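You operate a simulated robot arm through the tools that you are given. There is no shell and no other tool.

Carry out the task below with a simulated robot arm. There is one attempt and no reset: what you move stays moved.

TASK
Trim the moisture meter to 10 % on the grey block.
Fine: Meter on, block in the well, arm over it, press test. Swing the arm clear and put the block back. Set down upright: grey block.

The check looks at the end state, three seconds after you hand in, the way a careful person would. Anything else that was tipped, shoved, dropped, spilled or broken makes it a failure.

THE ROBOT
A 6-joint arm with a two-finger gripper, fixed in place. Base frame: the origin is on the floor under the middle of its stand, x ahead of it, y to its left, z up; the work surface is at about z = 0.754. Lengths are in m, angles in degrees, forces in N, time in s.
It reaches about 1.417 m from its shoulder. Its first joint turns from -166.0 to 166.0 degrees. Payload 3.43 kg.
The TCP is the grasp point between the finger pads, 0.02 m short of the fingertips. In the tool frame z runs along the fingers and y along their closing line. The gripper opens to 0.19 m; its body begins 0.248 m behind the TCP.
Orientation is that of the tool frame in the base frame, as a unit quaternion [x, y, z, w]. With the fingers straight down and closing along the base's y, the tool's x points along the base's -x, its y along +y and its z along -z.

THE INTERFACE
- The arm moves only by the tool drive_tool. Its argument "plan" is a list of rows, each a list of 3 entries, a list of its own where there are three numbers: the opening, from 0 (shut) to 1 (fully open), then the shift along the tool's x, y, z in units of 30 mm (1.0 is 30 mm), then the turn, a rotation vector about the tool's x, y, z in units of 6 degrees (1.0 is 6 degrees). In form: [[hand, [tx, ty, tz], [rx, ry, rz]], ...]. A call has 1 to 20 rows; each row shifts and turns the commanded pose from where the row before left it, along the tool's axes as they then stand. A call with a number of a shift or a turn outside -1 to 1 is refused whole. A row lasts 0.2 s, in which the tool goes at most 0.05 m and 8.6 degrees; a call with a longer step from one row to the next is refused whole, and so is a gripper value outside its range. Where a pose cannot be reached the arm comes as near as it can. A force on the tool above 40 N (or 10 N above the force at the start of the call, whichever is more), or a blocked arm, ends the call early, and 0.2 s more pass. The fingers move at their own pace (about 0.153 m/s each) and stop on an object; they squeeze with about 22 N. The grip force told is the motor's: it shows also when the fingers shut on nothing. Time passes only in rows, and 0.2 s behind the last, so rows that do not move let the fingers close. It gives the time, the measured TCP pose, the force on the tool (base axes), the opening and the grip force at its end, in the units of the frame above (readings bear some noise), with the torque about the TCP (base axes, N m) and any sound that the robot's microphone picked up.
- Cameras (640 x 400 px; columns grow to the right, rows downward): "scene" is fixed at [0.4017, 0.5008, 1.4009]; the picture's right is [-0.58, -0.82, 0.00], its down [-0.55, 0.39, -0.74] and it looks along [0.61, -0.43, -0.67] (base axes); focal length 223 px, centre (320, 200). "wrist" rides on the gripper at [0.07, -0.008, -0.288] in the tool frame; the picture's right is [0.12, 0.99, 0.00], its down [-0.96, 0.12, -0.25] and it looks along [-0.24, 0.03, 0.97] (tool axes); focal length 261 px, centre (320, 200). There is no depth. A picture from a camera that has moved, and an enlarged one, comes with that camera's place and axes in the base frame and with its lens.
- snapshot(camera): a new picture of that camera. It takes no simulated time.
- slide_trunk(by): moves the trunk up (or, below 0, down) by that many m; the arm rides with it, the base frame stays. It gives what a move gives, with no picture.
- zoom(camera, box): a new picture of the part [left, top, right, bottom] of that camera's present view, enlarged. It takes no simulated time.
- sign_off(): hands the job in; it is judged then, once.

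Nothing tells you positions but the pictures and the camera data. Unless the task says otherwise, let go and move clear before handing in.

The tools are called as a command line: name --argument value ..., lists and objects as JSON in quotes. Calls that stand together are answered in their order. drive_tool: Moves the arm, as the interface text tells. Its arguments: {"type":"object","properties":{"plan":{"type":"array","items":{"type":"array"}}},"required":["plan"]} The other tools are called the same way: slide_trunk (by) moves the trunk up or down; snapshot (camera) takes a picture; zoom (camera, box) takes an enlarged picture of a part of a camera's view; sign_off () hands the job in.

At the start:

```text
time_s: 0.0
ee_pos: [0.7374, 0.0429, 1.2297]
ee_rot: [0.0, 1.0, 0.0, 0.0]
wrist_force: [-0.3, 0.5, 0.4]
wrist_torque: [-0.02, -0.01, -0.02]
finger_gap: 0.1901
finger_force: 0.1
trunk travel left (down, up): [-0.225, 0.215]
```

scene: 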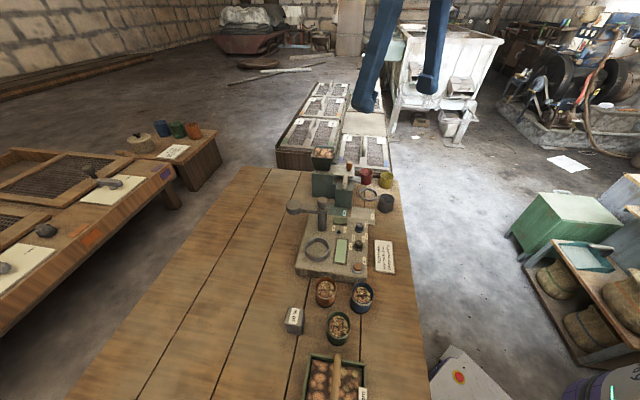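
wrist: 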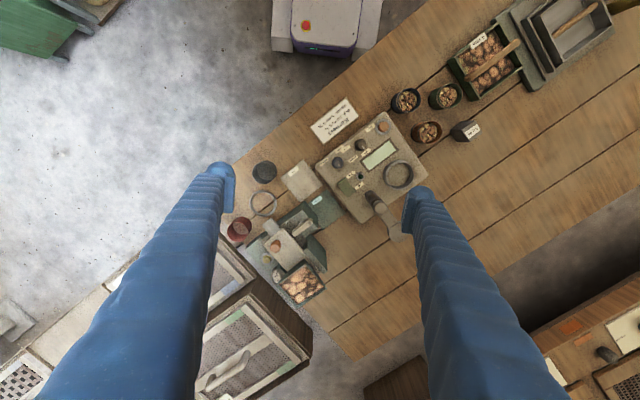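

I see a moisture meter in the middle of the table with a swing arm, a well ring, a display, some knobs and buttons, and a small grey block nearby. I'll enlarge the pictures first to read the labels and find positions.

zoom --camera "scene" --box '[270, 140, 430, 240]'

zoom --camera "scene" --box '[270, 220, 430, 320]'

zoom --camera "wrist" --box '[300, 90, 460, 190]'

zoom --camera "wrist" --box '[290, 100, 450, 250]'

zoom --camera "wrist" --box '[380, 60, 540, 160]'

```text
4.00 times, centred on (350, 190) of scene
camera zoom: at [0.4017, 0.5008, 1.4009], right [-0.58, -0.82, 0.0], down [-0.55, 0.39, -0.74], along [0.61, -0.43, -0.67], focal length 891 px, centre (200, 240)
```

zoom: 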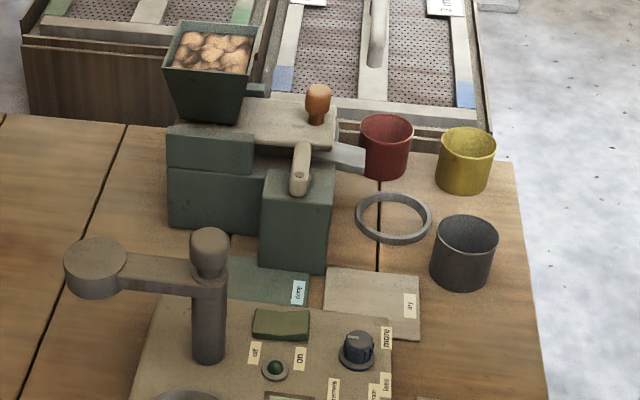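

```text
4.00 times, centred on (350, 270) of scene
camera zoom: at [0.4017, 0.5008, 1.4009], right [-0.58, -0.82, 0.0], down [-0.55, 0.39, -0.74], along [0.61, -0.43, -0.67], focal length 891 px, centre (200, -80)
```

zoom: 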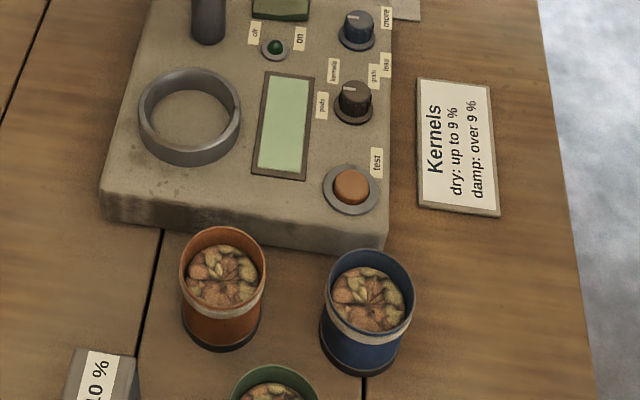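

```text
4.00 times, centred on (380, 140) of wrist
camera zoom: at [0.6664, 0.0352, 1.5177], right [-0.12, 0.99, 0.0], down [0.96, 0.12, 0.25], along [0.24, 0.03, -0.97], focal length 1043 px, centre (80, 440)
```

zoom: 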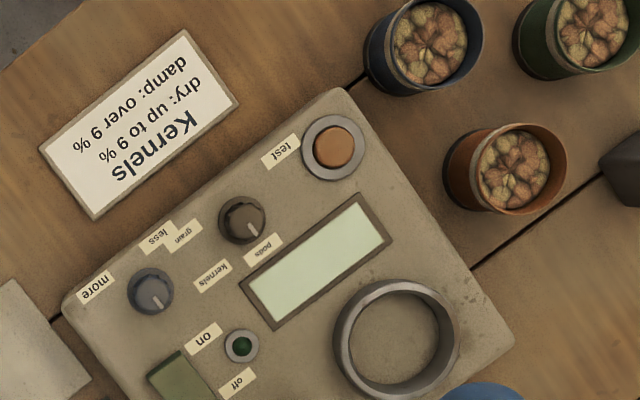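

```text
2.67 times, centred on (370, 175) of wrist
camera zoom: at [0.6664, 0.0352, 1.5177], right [-0.12, 0.99, 0.0], down [0.96, 0.12, 0.25], along [0.24, 0.03, -0.97], focal length 695 px, centre (187, 267)
```

zoom: 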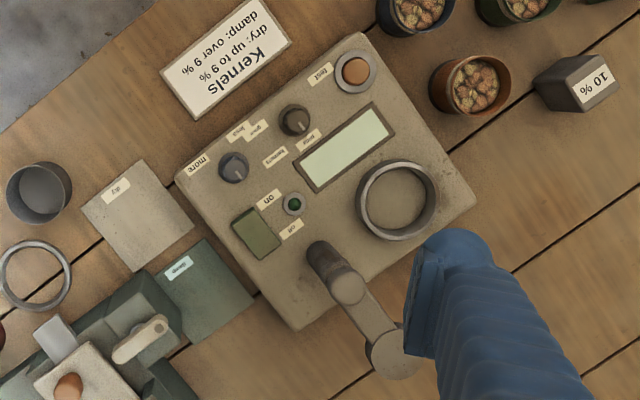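

```text
4.00 times, centred on (460, 110) of wrist
camera zoom: at [0.6664, 0.0352, 1.5177], right [-0.12, 0.99, 0.0], down [0.96, 0.12, 0.25], along [0.24, 0.03, -0.97], focal length 1043 px, centre (-240, 560)
```

zoom: 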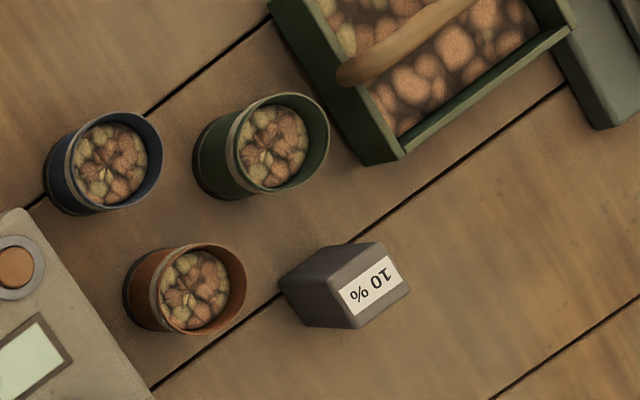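

The meter has an off/on switch, a more/less trim knob, a grain/kernels/pods selector, a test button, a well ring and a swing arm. The grey "10 %" block stands near (0.62, 0.43). I'll bring the wrist camera closer over the meter for an accurate look.

drive_tool --plan '[[1, [0.1, 0.87, 1.0], [0, 0, 0]], [1, [0.1, 0.87, 1.0], [0, 0, 0]], [1, [0.1, 0.87, 1.0], [0, 0, 0]], [1, [0.1, 0.87, 1.0], [0, 0, 0]], [1, [0.1, 0.87, 1.0], [0, 0, 0]], [1, [0.1, 0.87, 1.0], [0, 0, 0]], [1, [0, 0, 0], [0, 0, 0]]]'

snapshot --camera "wrist"

snapshot --camera "scene"

```text
time_s: 1.6
ee_pos: [0.7164, 0.2011, 1.051]
ee_rot: [0.0, 1.0, 0.001, 0.0]
wrist_force: [-0.1, -0.1, -0.1]
wrist_torque: [-0.08, 0.0, -0.01]
finger_gap: 0.1901
finger_force: 0.0
trunk travel left (down, up): [-0.225, 0.215]
```

```text
taken
camera wrist: at [0.6465, 0.194, 1.3386], right [-0.12, 0.99, 0.0], down [0.96, 0.12, 0.25], along [0.25, 0.03, -0.97], focal length 261 px, centre (320, 200)
```

wrist: 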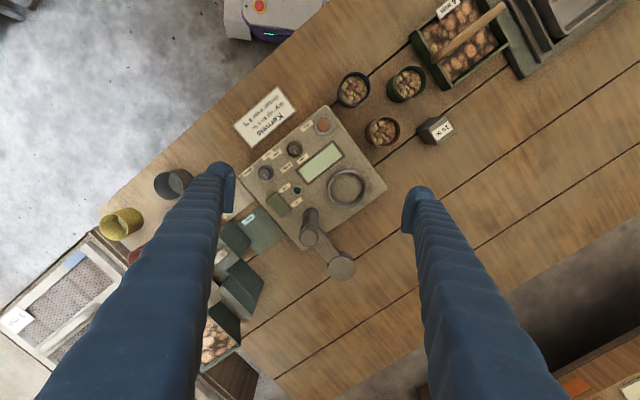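

```text
taken
```

scene: 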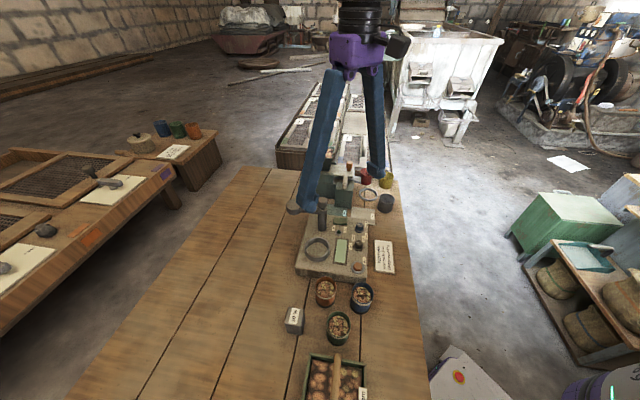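

zoom --camera "wrist" --box '[220, 90, 400, 210]'

zoom --camera "wrist" --box '[240, 180, 400, 290]'

zoom --camera "wrist" --box '[360, 90, 480, 165]'

zoom --camera "wrist" --box '[240, 100, 340, 180]'

```text
3.33 times, centred on (310, 150) of wrist
camera zoom: at [0.6465, 0.194, 1.3386], right [-0.12, 0.99, 0.0], down [0.96, 0.12, 0.25], along [0.25, 0.03, -0.97], focal length 869 px, centre (353, 367)
```

zoom: 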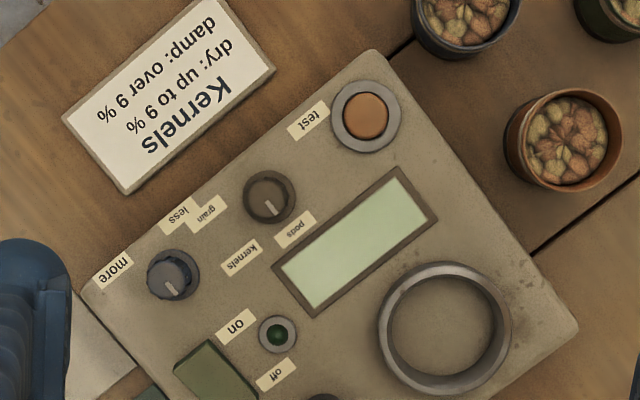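

```text
3.64 times, centred on (320, 235) of wrist
camera zoom: at [0.6465, 0.194, 1.3386], right [-0.12, 0.99, 0.0], down [0.96, 0.12, 0.25], along [0.25, 0.03, -0.97], focal length 948 px, centre (320, 73)
```

zoom: 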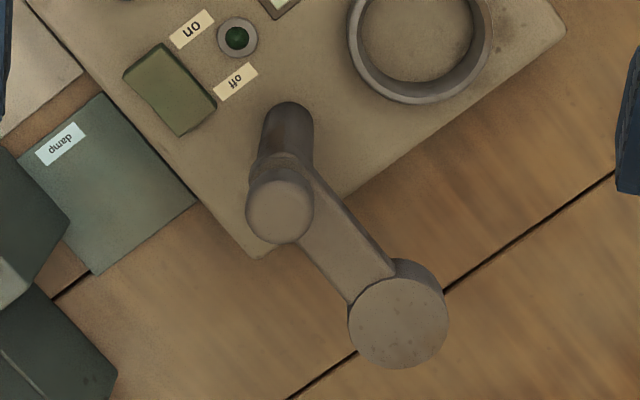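

```text
5.33 times, centred on (420, 128) of wrist
camera zoom: at [0.6465, 0.194, 1.3386], right [-0.12, 0.99, 0.0], down [0.96, 0.12, 0.25], along [0.25, 0.03, -0.97], focal length 1390 px, centre (-213, 587)
```

zoom: 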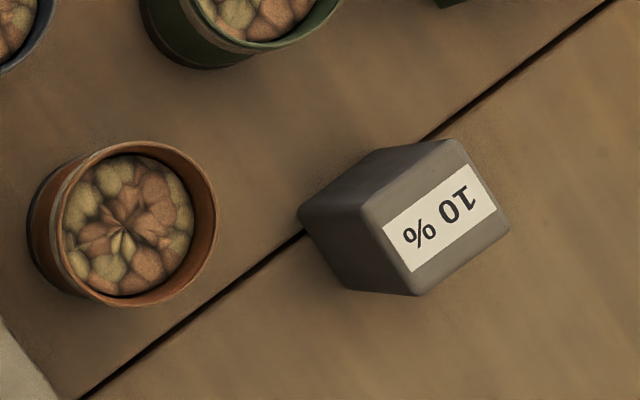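

```text
5.00 times, centred on (290, 140) of wrist
camera zoom: at [0.6465, 0.194, 1.3386], right [-0.12, 0.99, 0.0], down [0.96, 0.12, 0.25], along [0.25, 0.03, -0.97], focal length 1303 px, centre (470, 500)
```

zoom: 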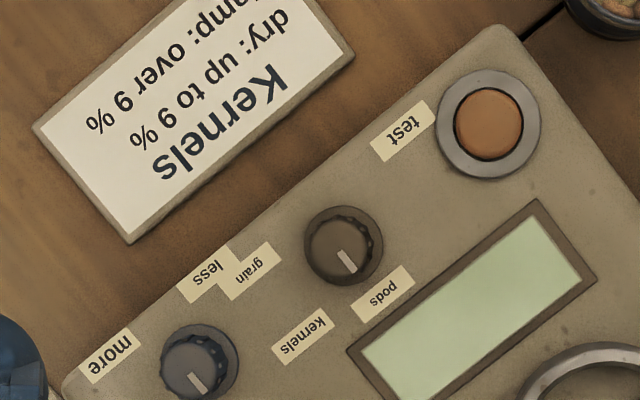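

The meter is turned about 45° to the base. Its ring is near (0.745, 0.265), the test button near (0.628, 0.20), the trim knob near (0.735, 0.096) and the rocker near (0.80, 0.124). Next I'll check the fingertip shape and turn the hand about 44° so its closing line matches the meter and block edges.

zoom --camera "scene" --box '[280, 60, 410, 220]'

zoom --camera "scene" --box '[260, 290, 380, 365]'

drive_tool --plan '[[1, [0, 0, 0], [0, 0, 1]], [1, [0, 0, 0], [0, 0, 1]], [1, [0, 0, 0], [0, 0, 1]], [1, [0, 0, 0], [0, 0, 1]], [1, [0, 0, 0], [0, 0, 1]], [1, [0, 0, 0], [0, 0, 1]], [1, [0, 0, 0], [0, 0, 1]], [1, [0, 0, 0], [0, 0, 0.3]], [1, [0, 0, 0], [0, 0, 0]]]'

snapshot --camera "wrist"

```text
2.50 times, centred on (345, 140) of scene
camera zoom: at [0.4017, 0.5008, 1.4009], right [-0.58, -0.82, 0.0], down [-0.55, 0.39, -0.74], along [0.61, -0.43, -0.67], focal length 557 px, centre (258, 350)
```

zoom: 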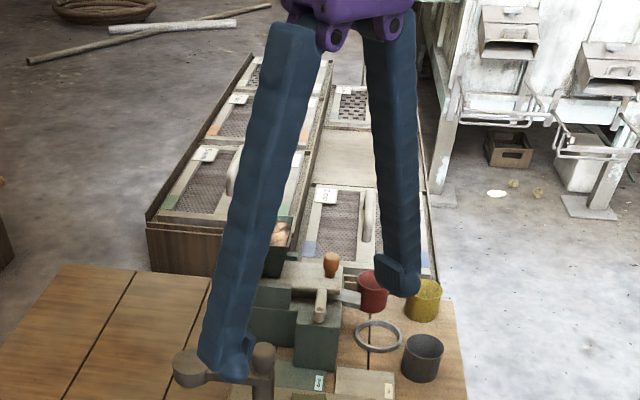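

```text
5.33 times, centred on (320, 328) of scene
camera zoom: at [0.4017, 0.5008, 1.4009], right [-0.58, -0.82, 0.0], down [-0.55, 0.39, -0.74], along [0.61, -0.43, -0.67], focal length 1188 px, centre (320, -480)
```

zoom: 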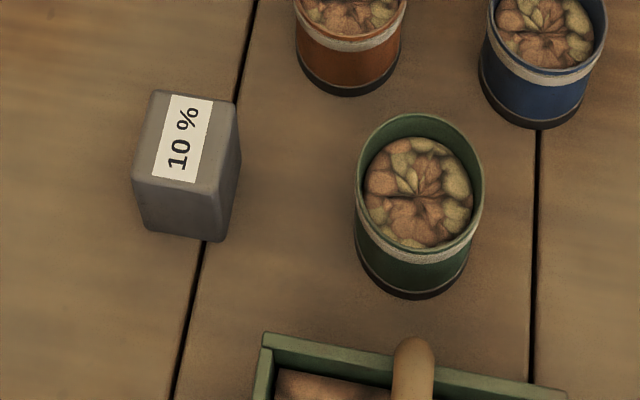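

```text
time_s: 3.6
ee_pos: [0.7182, 0.1988, 1.0499]
ee_rot: [0.373, 0.928, 0.001, 0.0]
wrist_force: [0.2, 0.3, -1.3]
wrist_torque: [-0.01, 0.0, -0.02]
finger_gap: 0.19
finger_force: 0.1
trunk travel left (down, up): [-0.225, 0.215]
```

```text
taken
camera wrist: at [0.6617, 0.2429, 1.3379], right [0.6, 0.8, 0.0], down [0.77, -0.58, 0.25], along [0.2, -0.15, -0.97], focal length 261 px, centre (320, 200)
```

wrist: 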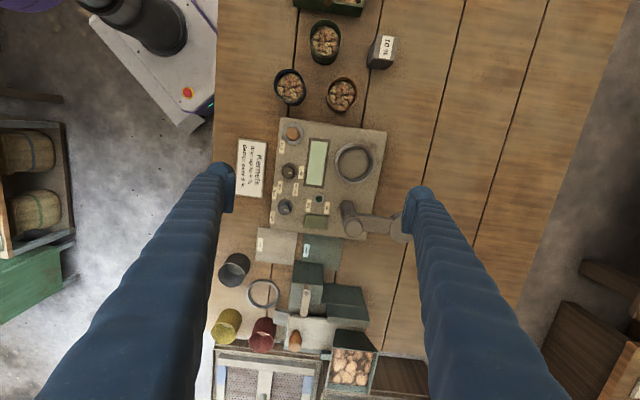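

zoom --camera "wrist" --box '[255, 105, 415, 245]'

zoom --camera "wrist" --box '[310, 10, 430, 110]'

zoom --camera "wrist" --box '[180, 140, 440, 260]'

```text
2.86 times, centred on (335, 175) of wrist
camera zoom: at [0.6617, 0.2429, 1.3379], right [0.6, 0.8, 0.0], down [0.77, -0.58, 0.25], along [0.2, -0.15, -0.97], focal length 745 px, centre (277, 271)
```

zoom: 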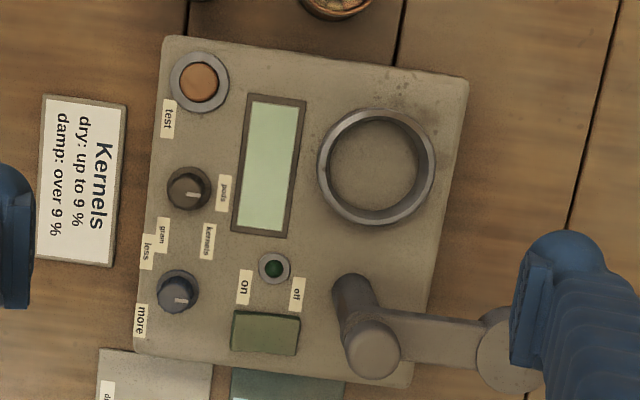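

```text
4.00 times, centred on (370, 60) of wrist
camera zoom: at [0.6617, 0.2429, 1.3379], right [0.6, 0.8, 0.0], down [0.77, -0.58, 0.25], along [0.2, -0.15, -0.97], focal length 1043 px, centre (120, 760)
```

zoom: 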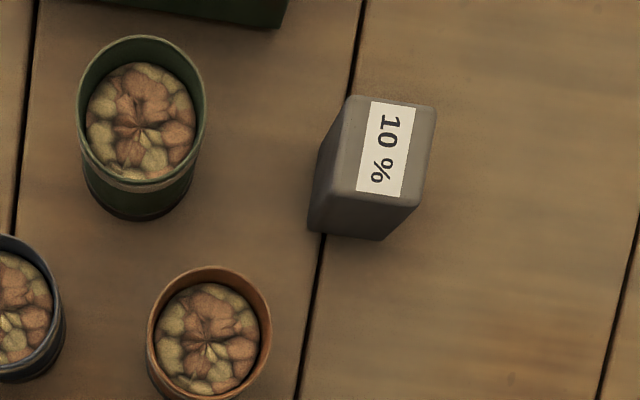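

```text
2.46 times, centred on (310, 200) of wrist
camera zoom: at [0.6617, 0.2429, 1.3379], right [0.6, 0.8, 0.0], down [0.77, -0.58, 0.25], along [0.2, -0.15, -0.97], focal length 642 px, centre (345, 200)
```

zoom: 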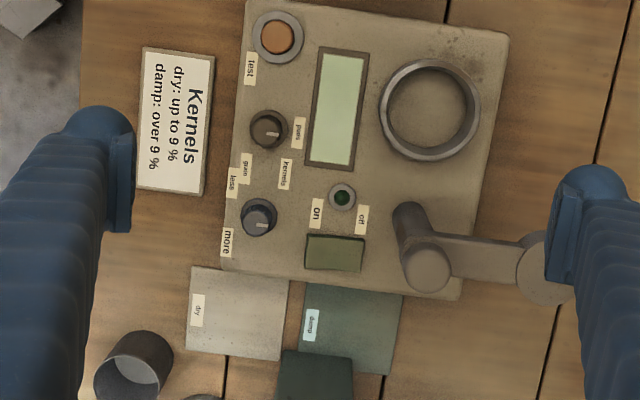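

The view now lines up with the meter, and the block and meter edges agree with the hand to within about 1°. I'll close the fingers, move above the "on" end of the rocker, and turn the hand so its narrow side lies along the rocker.

drive_tool --plan '[[0, [-0.771, -0.119, 0], [0, 0, 0]], [0, [-0.771, -0.119, 0], [0, 0, 0]], [0, [-0.771, -0.119, 0], [0, 0, 0]], [0, [-0.771, -0.119, 0], [0, 0, 0]], [0, [-0.771, -0.119, 0], [0, 0, 0]], [0, [0, 0, 0], [0, 0, -1]], [0, [0, 0, 0], [0, 0, -1]], [0, [0, 0, 0], [0, 0, -1]], [0, [0, 0, 0], [0, 0, -1]], [0, [0, 0, 0], [0, 0, -1]], [0, [0, 0, 0], [0, 0, -1]], [0, [0, 0, 0], [0, 0, -1]], [0, [0, 0, 0], [0, 0, -1]], [0, [0, 0, 0], [0, 0, -1]], [0, [0, 0, 0], [0, 0, -1]], [0, [0, 0, 0], [0, 0, -1]], [0, [0, 0, 0], [0, 0, -1]], [0, [0, 0, 0], [0, 0, -1]], [0, [0, 0, 0], [0, 0, -1]], [0, [0, 0, 0], [0, 0, -1]]]'

snapshot --camera "wrist"

snapshot --camera "scene"

```text
time_s: 7.8
ee_pos: [0.788, 0.1056, 1.0494]
ee_rot: [-0.393, 0.92, 0.0, 0.0]
wrist_force: [0.4, -0.8, -0.7]
wrist_torque: [0.03, -0.02, -0.02]
finger_gap: 0.0001
finger_force: 22.1
trunk travel left (down, up): [-0.225, 0.215]
```

```text
taken
camera wrist: at [0.7473, 0.0504, 1.3379], right [-0.8, 0.6, 0.0], down [0.58, 0.78, 0.25], along [0.15, 0.2, -0.97], focal length 261 px, centre (320, 200)
```

wrist: 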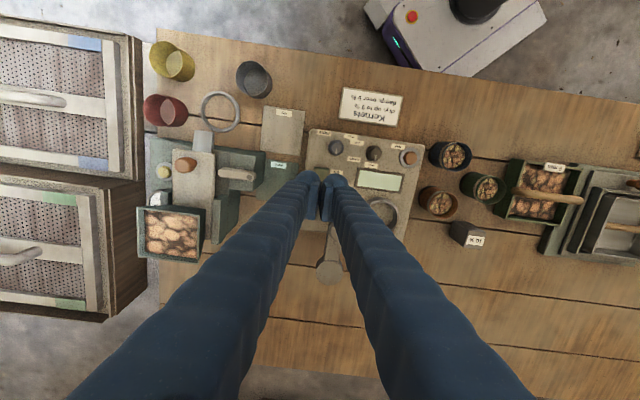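

```text
taken
```

scene: 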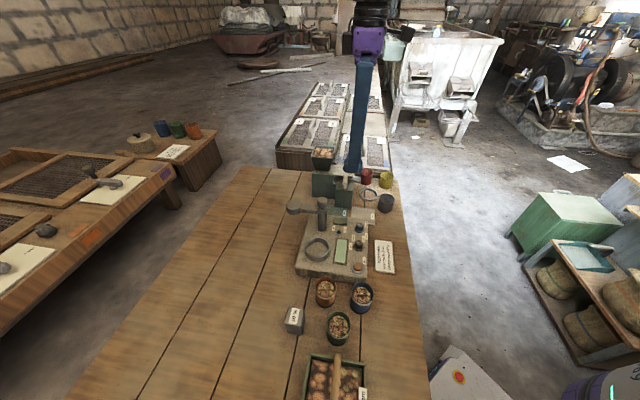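

zoom --camera "scene" --box '[300, 120, 420, 240]'

zoom --camera "wrist" --box '[260, 120, 420, 240]'

```text
3.33 times, centred on (360, 180) of scene
camera zoom: at [0.4017, 0.5008, 1.4009], right [-0.58, -0.82, 0.0], down [-0.55, 0.39, -0.74], along [0.61, -0.43, -0.67], focal length 742 px, centre (187, 267)
```

zoom: 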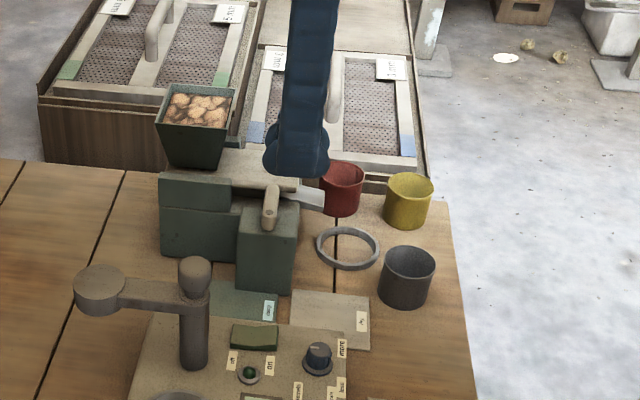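

```text
3.33 times, centred on (340, 180) of wrist
camera zoom: at [0.7473, 0.0504, 1.3379], right [-0.8, 0.6, 0.0], down [0.58, 0.78, 0.25], along [0.15, 0.2, -0.97], focal length 869 px, centre (253, 267)
```

zoom: 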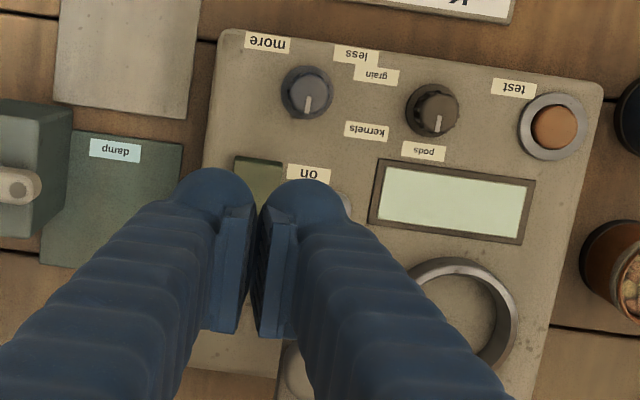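

The closed fingertip is chunkier than I assumed, so I want a closer look at its footprint before pressing anything.

zoom --camera "scene" --box '[335, 120, 385, 180]'

zoom --camera "wrist" --box '[290, 155, 370, 230]'

```text
6.67 times, centred on (360, 150) of scene
camera zoom: at [0.4017, 0.5008, 1.4009], right [-0.58, -0.82, 0.0], down [-0.55, 0.39, -0.74], along [0.61, -0.43, -0.67], focal length 1484 px, centre (53, 533)
```

zoom: 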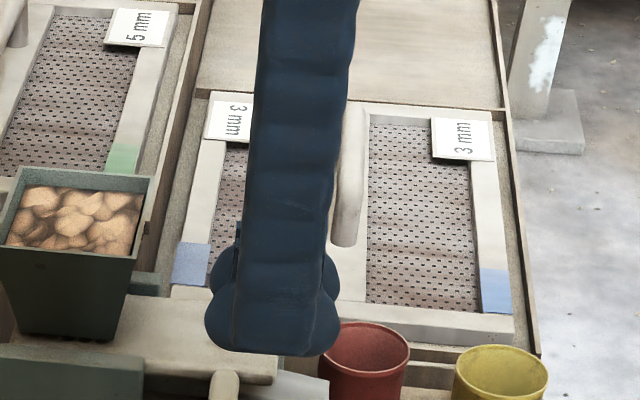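

```text
5.33 times, centred on (330, 192) of wrist
camera zoom: at [0.7473, 0.0504, 1.3379], right [-0.8, 0.6, 0.0], down [0.58, 0.78, 0.25], along [0.15, 0.2, -0.97], focal length 1390 px, centre (267, 240)
```

zoom: 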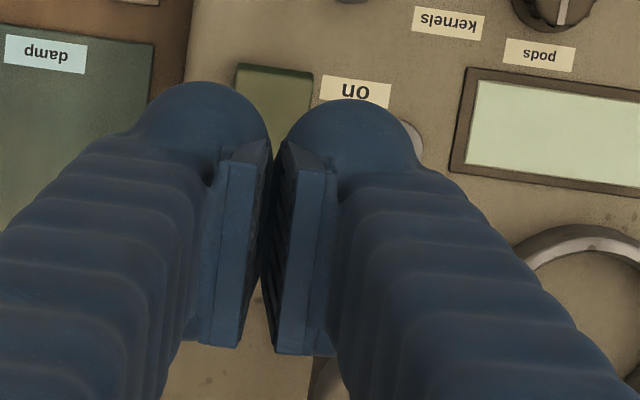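

The fingertips are about 6 cm wide along the tool's x but only about 3 cm thick each. A single fingertip of the open hand, with the closing line along the rocker, makes a better pusher. I'll turn back, open, and shift so the +y finger comes over the "on" end, staying high for now.

drive_tool --plan '[[1, [0, 0, 0], [0, 0, 1]], [1, [0, 0, 0], [0, 0, 1]], [1, [0, 0, 0], [0, 0, 1]], [1, [0, 0, 0], [0, 0, 1]], [1, [0, 0, 0], [0, 0, 1]], [1, [0, 0, 0], [0, 0, 1]], [1, [0, 0, 0], [0, 0, 1]], [1, [0, 0, 0], [0, 0, 1]], [1, [0, 0, 0], [0, 0, 1]], [1, [0, 0, 0], [0, 0, 1]], [1, [0, 0, 0], [0, 0, 1]], [1, [0, 0, 0], [0, 0, 1]], [1, [0, 0, 0], [0, 0, 1]], [1, [0, 0, 0], [0, 0, 1]], [1, [0, 0, 0], [0, 0, 1]], [1, [-0.03, -0.9, 0.8], [0, 0, 0]], [1, [-0.03, -0.9, 0.8], [0, 0, 0]], [1, [-0.03, -0.9, 0.8], [0, 0, 0]], [1, [-0.03, -0.9, 0.8], [0, 0, 0]], [1, [0, 0, 0], [0, 0, 0]]]'

snapshot --camera "wrist"

snapshot --camera "scene"

zoom --camera "scene" --box '[300, 180, 400, 260]'

zoom --camera "wrist" --box '[330, 130, 490, 230]'

```text
time_s: 12.0
ee_pos: [0.7176, 0.0251, 0.9537]
ee_rot: [0.373, 0.928, 0.0, 0.0]
wrist_force: [0.0, 0.2, 0.1]
wrist_torque: [0.02, 0.0, -0.01]
finger_gap: 0.1899
finger_force: 0.0
trunk travel left (down, up): [-0.225, 0.215]
```

```text
taken
camera wrist: at [0.6609, 0.0687, 1.2417], right [0.6, 0.8, 0.0], down [0.77, -0.58, 0.25], along [0.2, -0.15, -0.97], focal length 261 px, centre (320, 200)
```

wrist: 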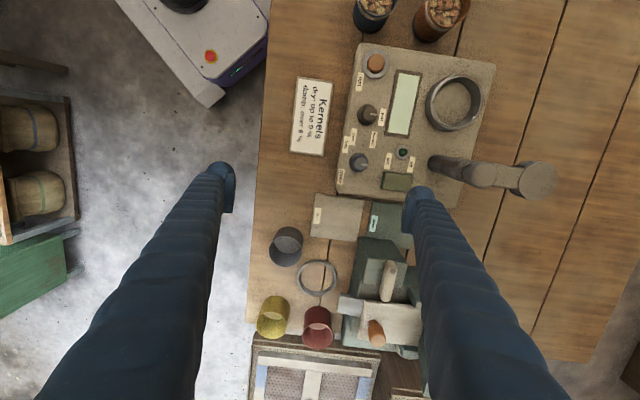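

```text
taken
```

scene: 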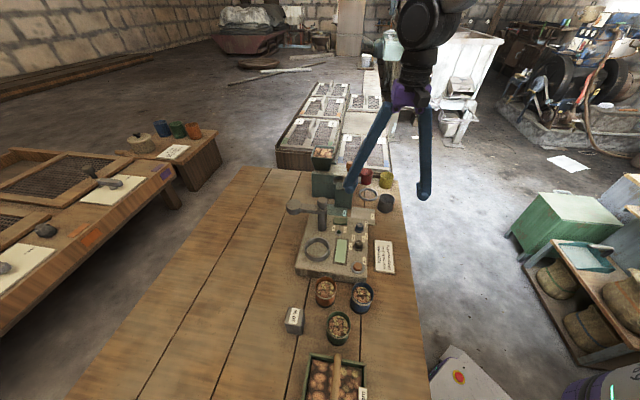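

```text
5.00 times, centred on (350, 220) of scene
camera zoom: at [0.4017, 0.5008, 1.4009], right [-0.58, -0.82, 0.0], down [-0.55, 0.39, -0.74], along [0.61, -0.43, -0.67], focal length 1113 px, centre (170, 100)
```

zoom: 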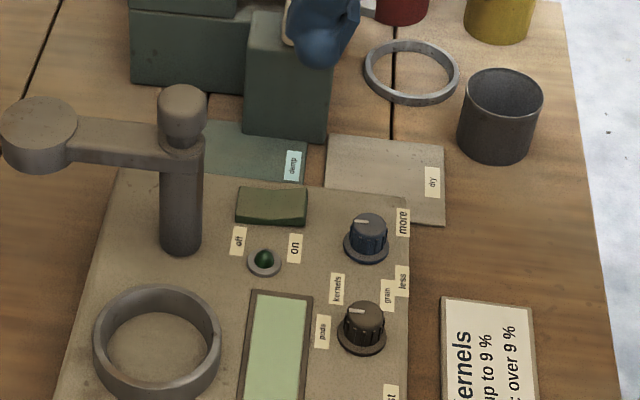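

```text
4.00 times, centred on (410, 180) of wrist
camera zoom: at [0.6609, 0.0687, 1.2417], right [0.6, 0.8, 0.0], down [0.77, -0.58, 0.25], along [0.2, -0.15, -0.97], focal length 1043 px, centre (-40, 280)
```

zoom: 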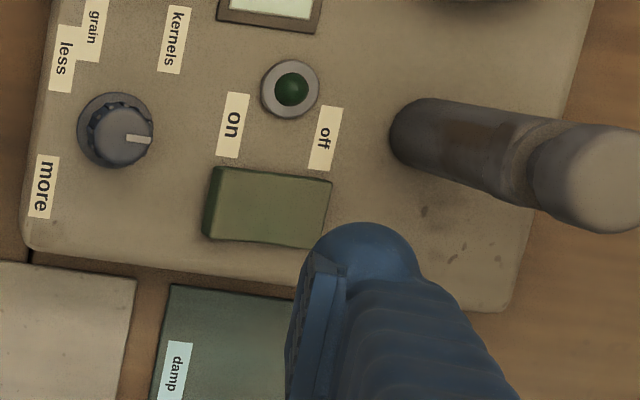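

The +y fingertip sits about 0.113 m from the TCP, so it is nearly above the "on" end of the rocker. I'll make a small correction, lower to just above it, and look again.

drive_tool --plan '[[1, [0.083, -0.025, 0.833], [0, 0, 0]], [1, [0.083, -0.025, 0.833], [0, 0, 0]], [1, [0.083, -0.025, 0.833], [0, 0, 0]], [1, [0.083, -0.025, 0.833], [0, 0, 0]], [1, [0, 0, 0], [0, 0, 0]]]'

zoom --camera "wrist" --box '[330, 110, 490, 230]'

zoom --camera "scene" --box '[310, 170, 410, 250]'

```text
time_s: 13.2
ee_pos: [0.7067, 0.0292, 0.8539]
ee_rot: [0.373, 0.928, 0.0, 0.001]
wrist_force: [-0.8, 0.5, -0.1]
wrist_torque: [0.0, 0.0, -0.06]
finger_gap: 0.1899
finger_force: 0.0
trunk travel left (down, up): [-0.225, 0.215]
```

```text
3.33 times, centred on (410, 170) of wrist
camera zoom: at [0.6508, 0.0733, 1.1412], right [0.6, 0.8, 0.0], down [0.77, -0.58, 0.25], along [0.2, -0.15, -0.97], focal length 869 px, centre (20, 300)
```

zoom: 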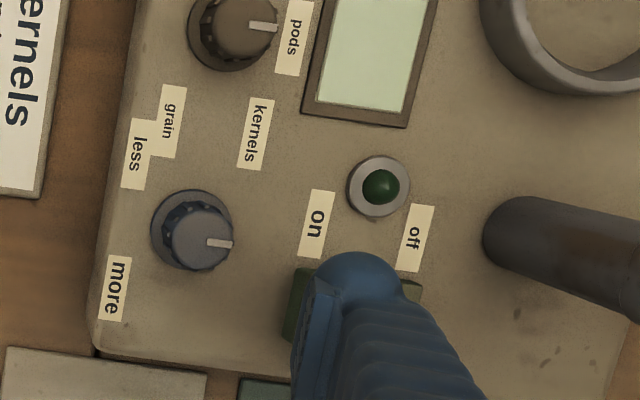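

```text
5.00 times, centred on (360, 210) of scene
camera zoom: at [0.4017, 0.5008, 1.4009], right [-0.58, -0.82, 0.0], down [-0.55, 0.39, -0.74], along [0.61, -0.43, -0.67], focal length 1113 px, centre (120, 150)
```

zoom: 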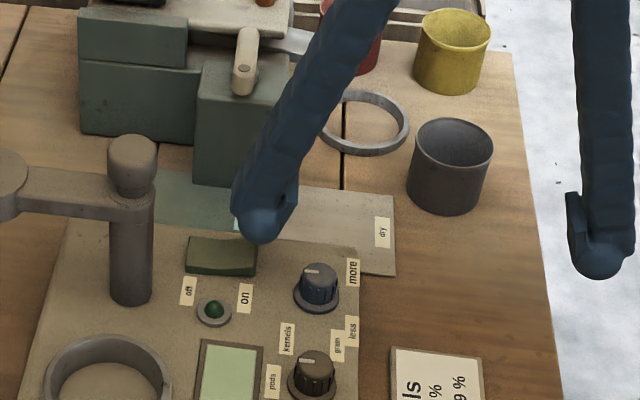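

The tip is directly over the "on" end. I'll lower in small steps to press it.

drive_tool --plan '[[1, [0, 0, 0.17], [0, 0, 0]], [1, [0, 0, 0.17], [0, 0, 0]], [1, [0, 0, 0.17], [0, 0, 0]], [1, [0, 0, 0.17], [0, 0, 0]], [1, [0, 0, 0], [0, 0, 0]]]'

zoom --camera "scene" --box '[310, 170, 410, 250]'

```text
time_s: 14.4
ee_pos: [0.7062, 0.0321, 0.8341]
ee_rot: [0.374, 0.928, 0.0, 0.0]
wrist_force: [0.5, -0.2, 0.4]
wrist_torque: [0.01, 0.01, -0.03]
finger_gap: 0.1902
finger_force: 0.0
trunk travel left (down, up): [-0.225, 0.215]
```

```text
5.00 times, centred on (360, 210) of scene
camera zoom: at [0.4017, 0.5008, 1.4009], right [-0.58, -0.82, 0.0], down [-0.55, 0.39, -0.74], along [0.61, -0.43, -0.67], focal length 1113 px, centre (120, 150)
```

zoom: 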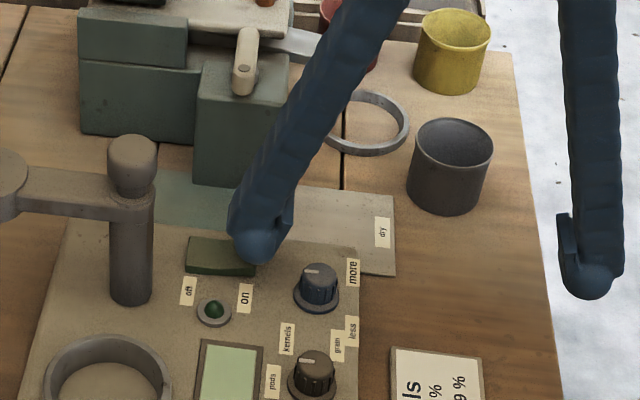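

drive_tool --plan '[[1, [0, 0, 0.13], [0, 0, 0]], [1, [0, 0, 0.13], [0, 0, 0]], [1, [0, 0, 0], [0, 0, 0]]]'

zoom --camera "scene" --box '[310, 170, 410, 250]'

```text
time_s: 15.2
ee_pos: [0.7074, 0.0319, 0.8264]
ee_rot: [0.374, 0.928, 0.0, 0.0]
wrist_force: [0.9, 0.0, 0.0]
wrist_torque: [0.0, 0.01, 0.02]
finger_gap: 0.19
finger_force: 0.0
trunk travel left (down, up): [-0.225, 0.215]
```

```text
5.00 times, centred on (360, 210) of scene
camera zoom: at [0.4017, 0.5008, 1.4009], right [-0.58, -0.82, 0.0], down [-0.55, 0.39, -0.74], along [0.61, -0.43, -0.67], focal length 1113 px, centre (120, 150)
```

zoom: 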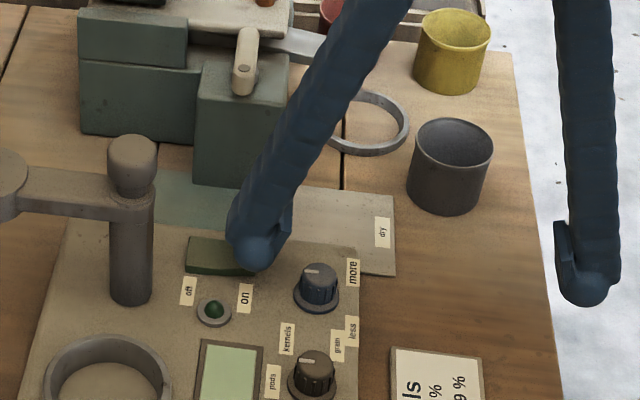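

drive_tool --plan '[[1, [0, 0, 0.13], [0, 0, 0]], [1, [0, 0, 0.13], [0, 0, 0]], [1, [0, 0, 0], [0, 0, 0]]]'

zoom --camera "scene" --box '[310, 170, 410, 250]'

zoom --camera "wrist" --box '[330, 110, 490, 230]'

```text
time_s: 16.0
ee_pos: [0.7073, 0.0305, 0.8187]
ee_rot: [0.373, 0.928, 0.001, 0.0]
wrist_force: [0.2, 0.0, 0.3]
wrist_torque: [0.01, 0.05, -0.02]
finger_gap: 0.1901
finger_force: 0.1
trunk travel left (down, up): [-0.225, 0.215]
```

```text
5.00 times, centred on (360, 210) of scene
camera zoom: at [0.4017, 0.5008, 1.4009], right [-0.58, -0.82, 0.0], down [-0.55, 0.39, -0.74], along [0.61, -0.43, -0.67], focal length 1113 px, centre (120, 150)
```

zoom: 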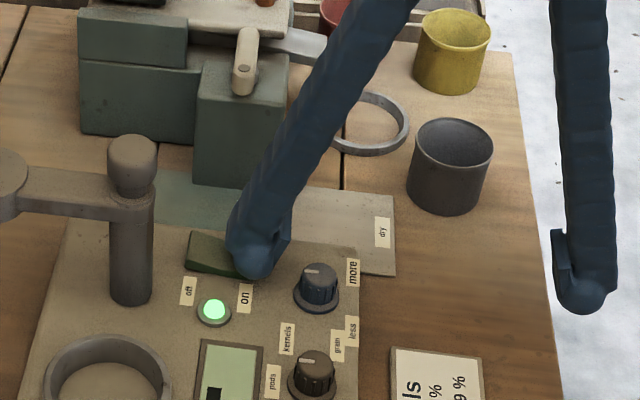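

```text
3.33 times, centred on (410, 170) of wrist
camera zoom: at [0.6513, 0.0743, 1.1064], right [0.6, 0.8, 0.0], down [0.77, -0.58, 0.25], along [0.2, -0.15, -0.97], focal length 869 px, centre (20, 300)
```

zoom: 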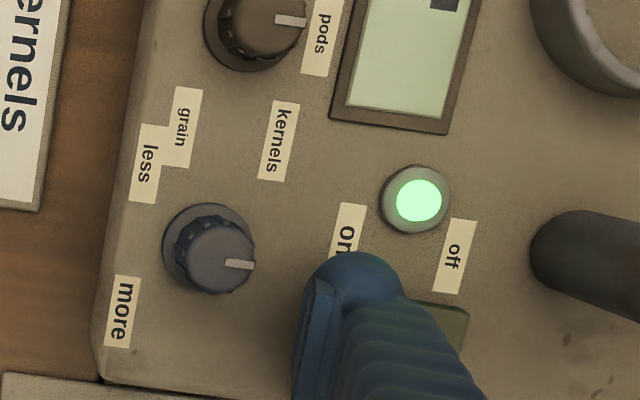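

The lamp is lit and the display is live, so the meter is on. I'll lift clear and go above the grey block at about (0.612, 0.429), narrowing the gap to about 6 cm because the green cup stands close to it.

drive_tool --plan '[[1, [0, 0, -1], [0, 0, 0]], [1, [0, 0, -1], [0, 0, 0]], [1, [0, 0, -1], [0, 0, 0]], [1, [0, 0, -1], [0, 0, 0]], [1, [0, 0, -1], [0, 0, 0]], [1, [0, 0, -1], [0, 0, 0]], [0.316, [0.96, 0.612, 0], [0, 0, 0]], [0.316, [0.96, 0.612, 0], [0, 0, 0]], [0.316, [0.96, 0.612, 0], [0, 0, 0]], [0.316, [0.96, 0.612, 0], [0, 0, 0]], [0.316, [0.96, 0.612, 0], [0, 0, 0]], [0.316, [0.96, 0.612, 0], [0, 0, 0]], [0.316, [0.96, 0.612, 0], [0, 0, 0]], [0.316, [0.96, 0.612, 0], [0, 0, 0]], [0.316, [0.96, 0.612, 0], [0, 0, 0]], [0.316, [0.96, 0.612, 0], [0, 0, 0]], [0.316, [0.96, 0.612, 0], [0, 0, 0]], [0.316, [0.96, 0.612, 0], [0, 0, 0]], [0.316, [0, 0, 0], [0, 0, 0]]]'

snapshot --camera "wrist"

snapshot --camera "scene"

zoom --camera "scene" --box '[290, 190, 410, 290]'

```text
time_s: 20.0
ee_pos: [0.6106, 0.4309, 1.0004]
ee_rot: [0.373, 0.928, -0.001, 0.0]
wrist_force: [0.2, 0.8, -0.1]
wrist_torque: [-0.11, -0.02, 0.01]
finger_gap: 0.0601
finger_force: 0.0
trunk travel left (down, up): [-0.225, 0.215]
```

```text
taken
camera wrist: at [0.5547, 0.4746, 1.2871], right [0.6, 0.8, 0.0], down [0.77, -0.58, 0.25], along [0.2, -0.15, -0.97], focal length 261 px, centre (320, 200)
```

wrist: 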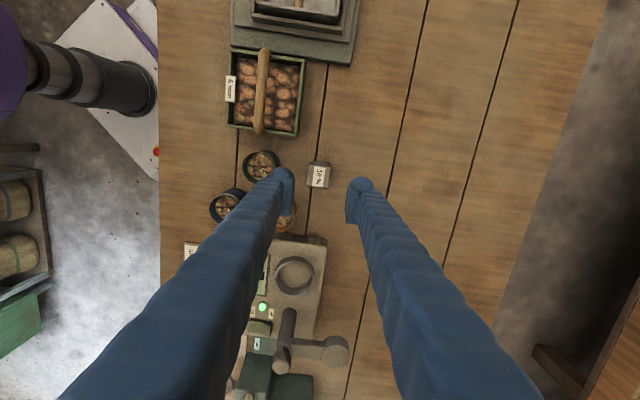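

```text
taken
```

scene: 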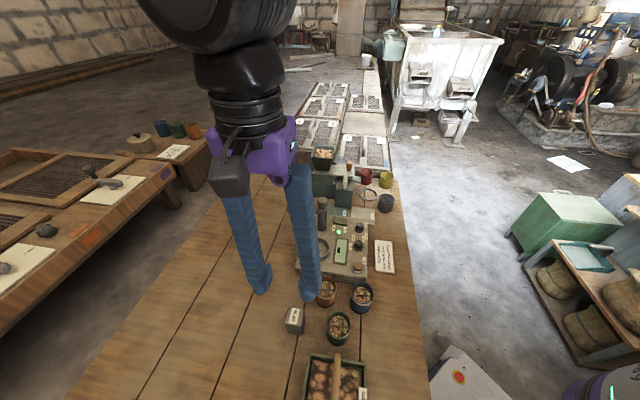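

```text
4.00 times, centred on (350, 240) of scene
camera zoom: at [0.4017, 0.5008, 1.4009], right [-0.58, -0.82, 0.0], down [-0.55, 0.39, -0.74], along [0.61, -0.43, -0.67], focal length 891 px, centre (200, 40)
```

zoom: 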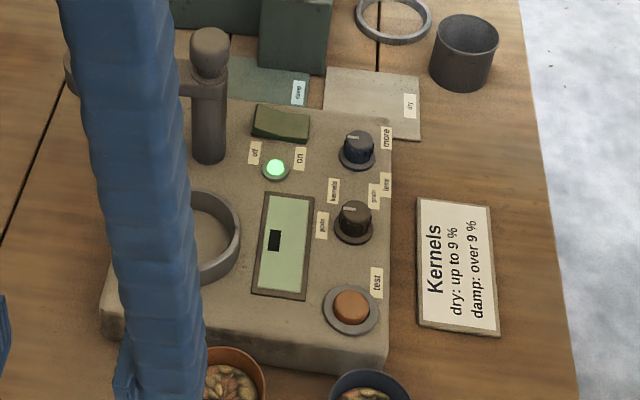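

zoom --camera "wrist" --box '[230, 130, 390, 240]'

```text
3.64 times, centred on (310, 185) of wrist
camera zoom: at [0.5547, 0.4746, 1.2871], right [0.6, 0.8, 0.0], down [0.77, -0.58, 0.25], along [0.2, -0.15, -0.97], focal length 948 px, centre (356, 254)
```

zoom: 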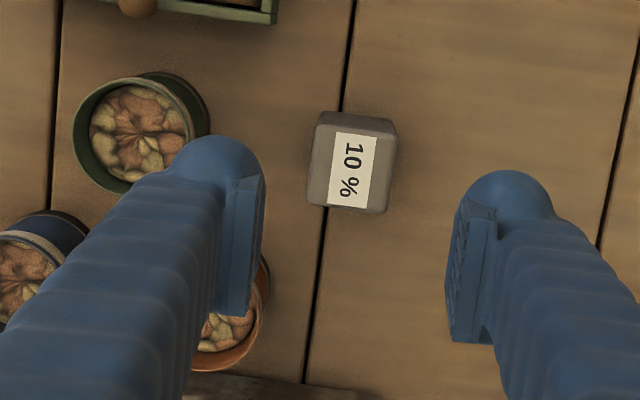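

The block sits about 5 mm off the TCP in one direction. I'll correct that, narrow the gap slightly to clear the green cup, and stop just above the block to check alignment.

drive_tool --plan '[[0.29, [-0.08, -0.035, 0.9], [0, 0, 0]], [0.29, [-0.08, -0.035, 0.9], [0, 0, 0]], [0.29, [0, 0, 0.9], [0, 0, 0]], [0.29, [0, 0, 0.9], [0, 0, 0]], [0.29, [0, 0, 0.9], [0, 0, 0]], [0.29, [0, 0, 0], [0, 0, 0]]]'

zoom --camera "wrist" --box '[230, 130, 390, 240]'

zoom --camera "scene" --box '[240, 260, 370, 360]'

```text
time_s: 21.4
ee_pos: [0.611, 0.4222, 0.8641]
ee_rot: [0.373, 0.928, 0.001, 0.0]
wrist_force: [-0.2, 0.2, 0.2]
wrist_torque: [-0.03, -0.02, 0.0]
finger_gap: 0.0549
finger_force: 0.0
trunk travel left (down, up): [-0.225, 0.215]
```

```text
3.64 times, centred on (310, 185) of wrist
camera zoom: at [0.5558, 0.4668, 1.1517], right [0.6, 0.8, 0.0], down [0.77, -0.58, 0.25], along [0.2, -0.15, -0.97], focal length 948 px, centre (356, 254)
```

zoom: 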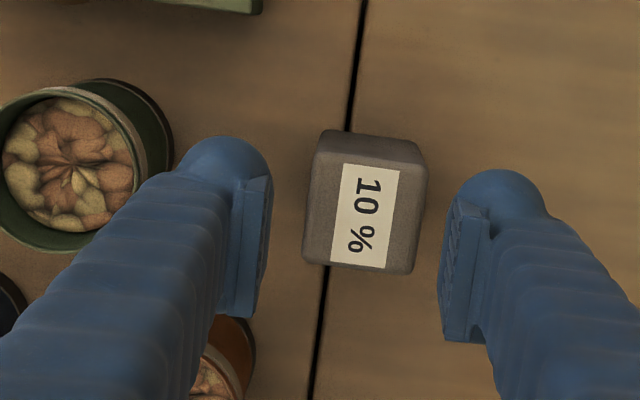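

```text
4.00 times, centred on (305, 310) of scene
camera zoom: at [0.4017, 0.5008, 1.4009], right [-0.58, -0.82, 0.0], down [-0.55, 0.39, -0.74], along [0.61, -0.43, -0.67], focal length 891 px, centre (380, -240)
```

zoom: 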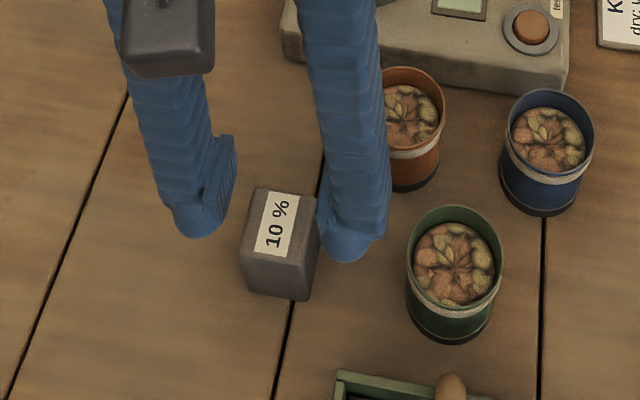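

The block is centred within about 3 mm. I'll nudge by that amount, descend, and close on the upper part of the block so the fingers will clear the well ring later.

drive_tool --plan '[[0.29, [0.05, 0.11, 0], [0, 0, 0]], [0.29, [0, 0, 0.63], [0, 0, 0]], [0.29, [0, 0, 0.63], [0, 0, 0]], [0.29, [0, 0, 0.63], [0, 0, 0]], [0.29, [0, 0, 0], [0, 0, 0]], [0.29, [0, 0, 0], [0, 0, 0]]]'

zoom --camera "wrist" --box '[230, 130, 390, 240]'

zoom --camera "scene" --box '[240, 260, 370, 360]'

```text
time_s: 22.8
ee_pos: [0.6141, 0.4267, 0.808]
ee_rot: [0.373, 0.928, 0.0, -0.001]
wrist_force: [-0.6, -0.5, -0.3]
wrist_torque: [0.0, -0.01, 0.03]
finger_gap: 0.0552
finger_force: 0.0
trunk travel left (down, up): [-0.225, 0.215]
```

```text
3.64 times, centred on (310, 185) of wrist
camera zoom: at [0.5561, 0.4716, 1.0948], right [0.6, 0.8, 0.0], down [0.77, -0.58, 0.25], along [0.2, -0.15, -0.97], focal length 948 px, centre (356, 254)
```

zoom: 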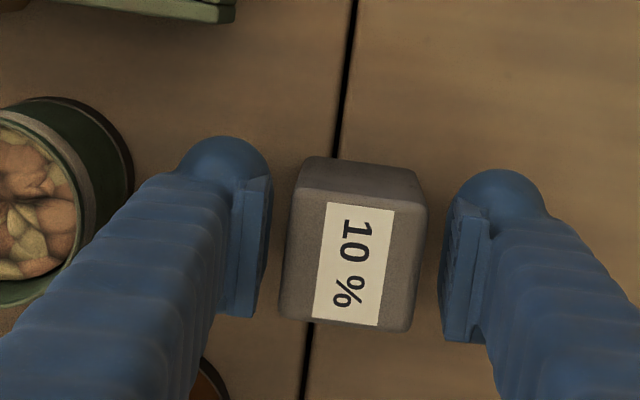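

```text
4.00 times, centred on (305, 310) of scene
camera zoom: at [0.4017, 0.5008, 1.4009], right [-0.58, -0.82, 0.0], down [-0.55, 0.39, -0.74], along [0.61, -0.43, -0.67], focal length 891 px, centre (380, -240)
```

zoom: 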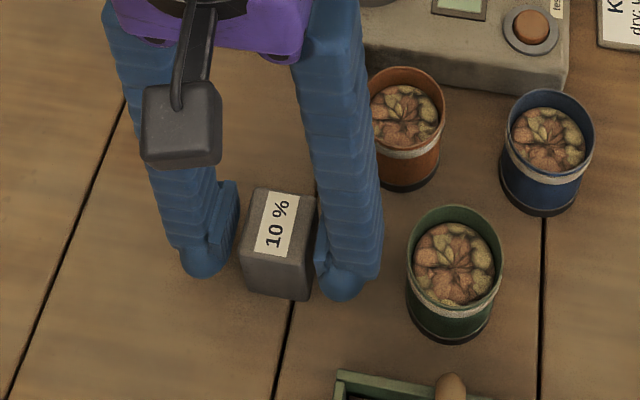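

drive_tool --plan '[[0.1, [0, 0, 0], [0, 0, 0]], [0, [0, 0, 0], [0, 0, 0]], [0, [0, 0, 0], [0, 0, 0]], [0, [0, 0, 0], [0, 0, 0]]]'

zoom --camera "wrist" --box '[230, 130, 390, 240]'

```text
time_s: 23.8
ee_pos: [0.6125, 0.4288, 0.8067]
ee_rot: [0.373, 0.928, 0.0, 0.0]
wrist_force: [0.1, -0.4, 1.2]
wrist_torque: [0.04, -0.02, -0.04]
finger_gap: 0.0409
finger_force: 22.3
trunk travel left (down, up): [-0.225, 0.215]
```

```text
3.64 times, centred on (310, 185) of wrist
camera zoom: at [0.5562, 0.4717, 1.0948], right [0.6, 0.8, 0.0], down [0.77, -0.58, 0.25], along [0.2, -0.15, -0.97], focal length 948 px, centre (356, 254)
```

zoom: 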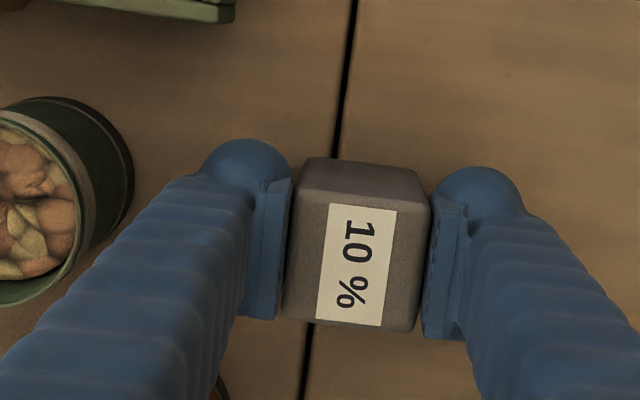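

The block is gripped at a 4.1 cm gap. I'll lift it and carry it above the well ring, then check alignment.

drive_tool --plan '[[0, [0, 0, -0.5], [0, 0, 0]], [0, [0, 0, -0.9], [0, 0, 0]], [0, [0, 0, -0.9], [0, 0, 0]], [0, [0, 0, -0.9], [0, 0, 0]], [0, [0, 0, -0.8], [0, 0, 0]], [0, [-0.88, -0.1017, 0], [0, 0, 0]], [0, [-0.88, -0.1017, 0], [0, 0, 0]], [0, [-0.88, -0.1017, 0], [0, 0, 0]], [0, [-0.88, -0.1017, 0], [0, 0, 0]], [0, [-0.88, -0.1017, 0], [0, 0, 0]], [0, [-0.88, -0.1017, 0], [0, 0, 0]], [0, [-0.88, -0.1017, 0], [0, 0, 0]], [0, [-0.88, -0.1017, 0], [0, 0, 0]], [0, [0, 0, 0], [0, 0, 0]], [0, [0, 0, 0], [0, 0, 0]]]'

snapshot --camera "wrist"

zoom --camera "wrist" --box '[230, 110, 410, 240]'

zoom --camera "scene" --box '[270, 170, 400, 290]'

```text
time_s: 27.0
ee_pos: [0.7498, 0.2637, 0.9261]
ee_rot: [0.373, 0.928, -0.001, 0.0]
wrist_force: [0.2, 1.2, -2.0]
wrist_torque: [-0.04, 0.0, 0.02]
finger_gap: 0.0411
finger_force: 22.6
trunk travel left (down, up): [-0.225, 0.215]
```

```text
taken
camera wrist: at [0.6938, 0.3069, 1.2135], right [0.6, 0.8, 0.0], down [0.78, -0.58, 0.25], along [0.2, -0.15, -0.97], focal length 261 px, centre (320, 200)
```

wrist: 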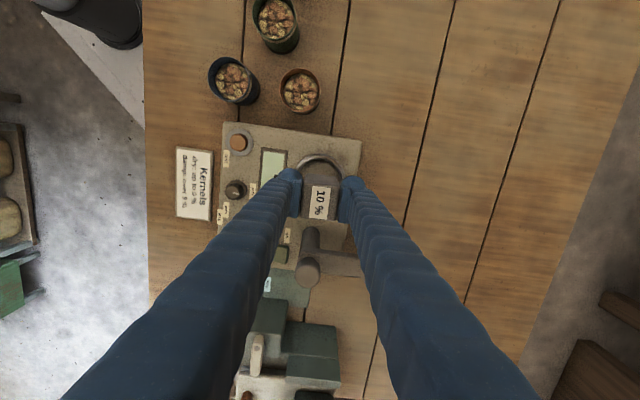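

```text
3.08 times, centred on (320, 175) of wrist
camera zoom: at [0.6938, 0.3069, 1.2135], right [0.6, 0.8, 0.0], down [0.78, -0.58, 0.25], along [0.2, -0.15, -0.97], focal length 802 px, centre (320, 277)
```

zoom: 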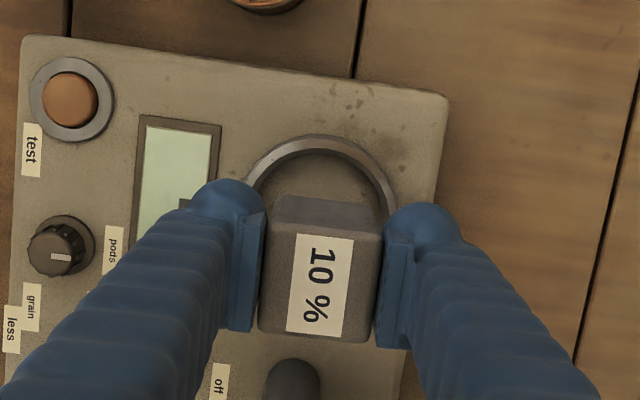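

```text
3.33 times, centred on (335, 230) of scene
camera zoom: at [0.4017, 0.5008, 1.4009], right [-0.58, -0.82, 0.0], down [-0.55, 0.39, -0.74], along [0.61, -0.43, -0.67], focal length 742 px, centre (270, 100)
```

zoom: 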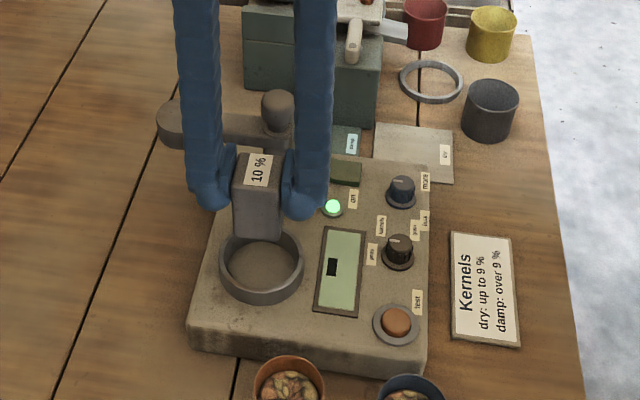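

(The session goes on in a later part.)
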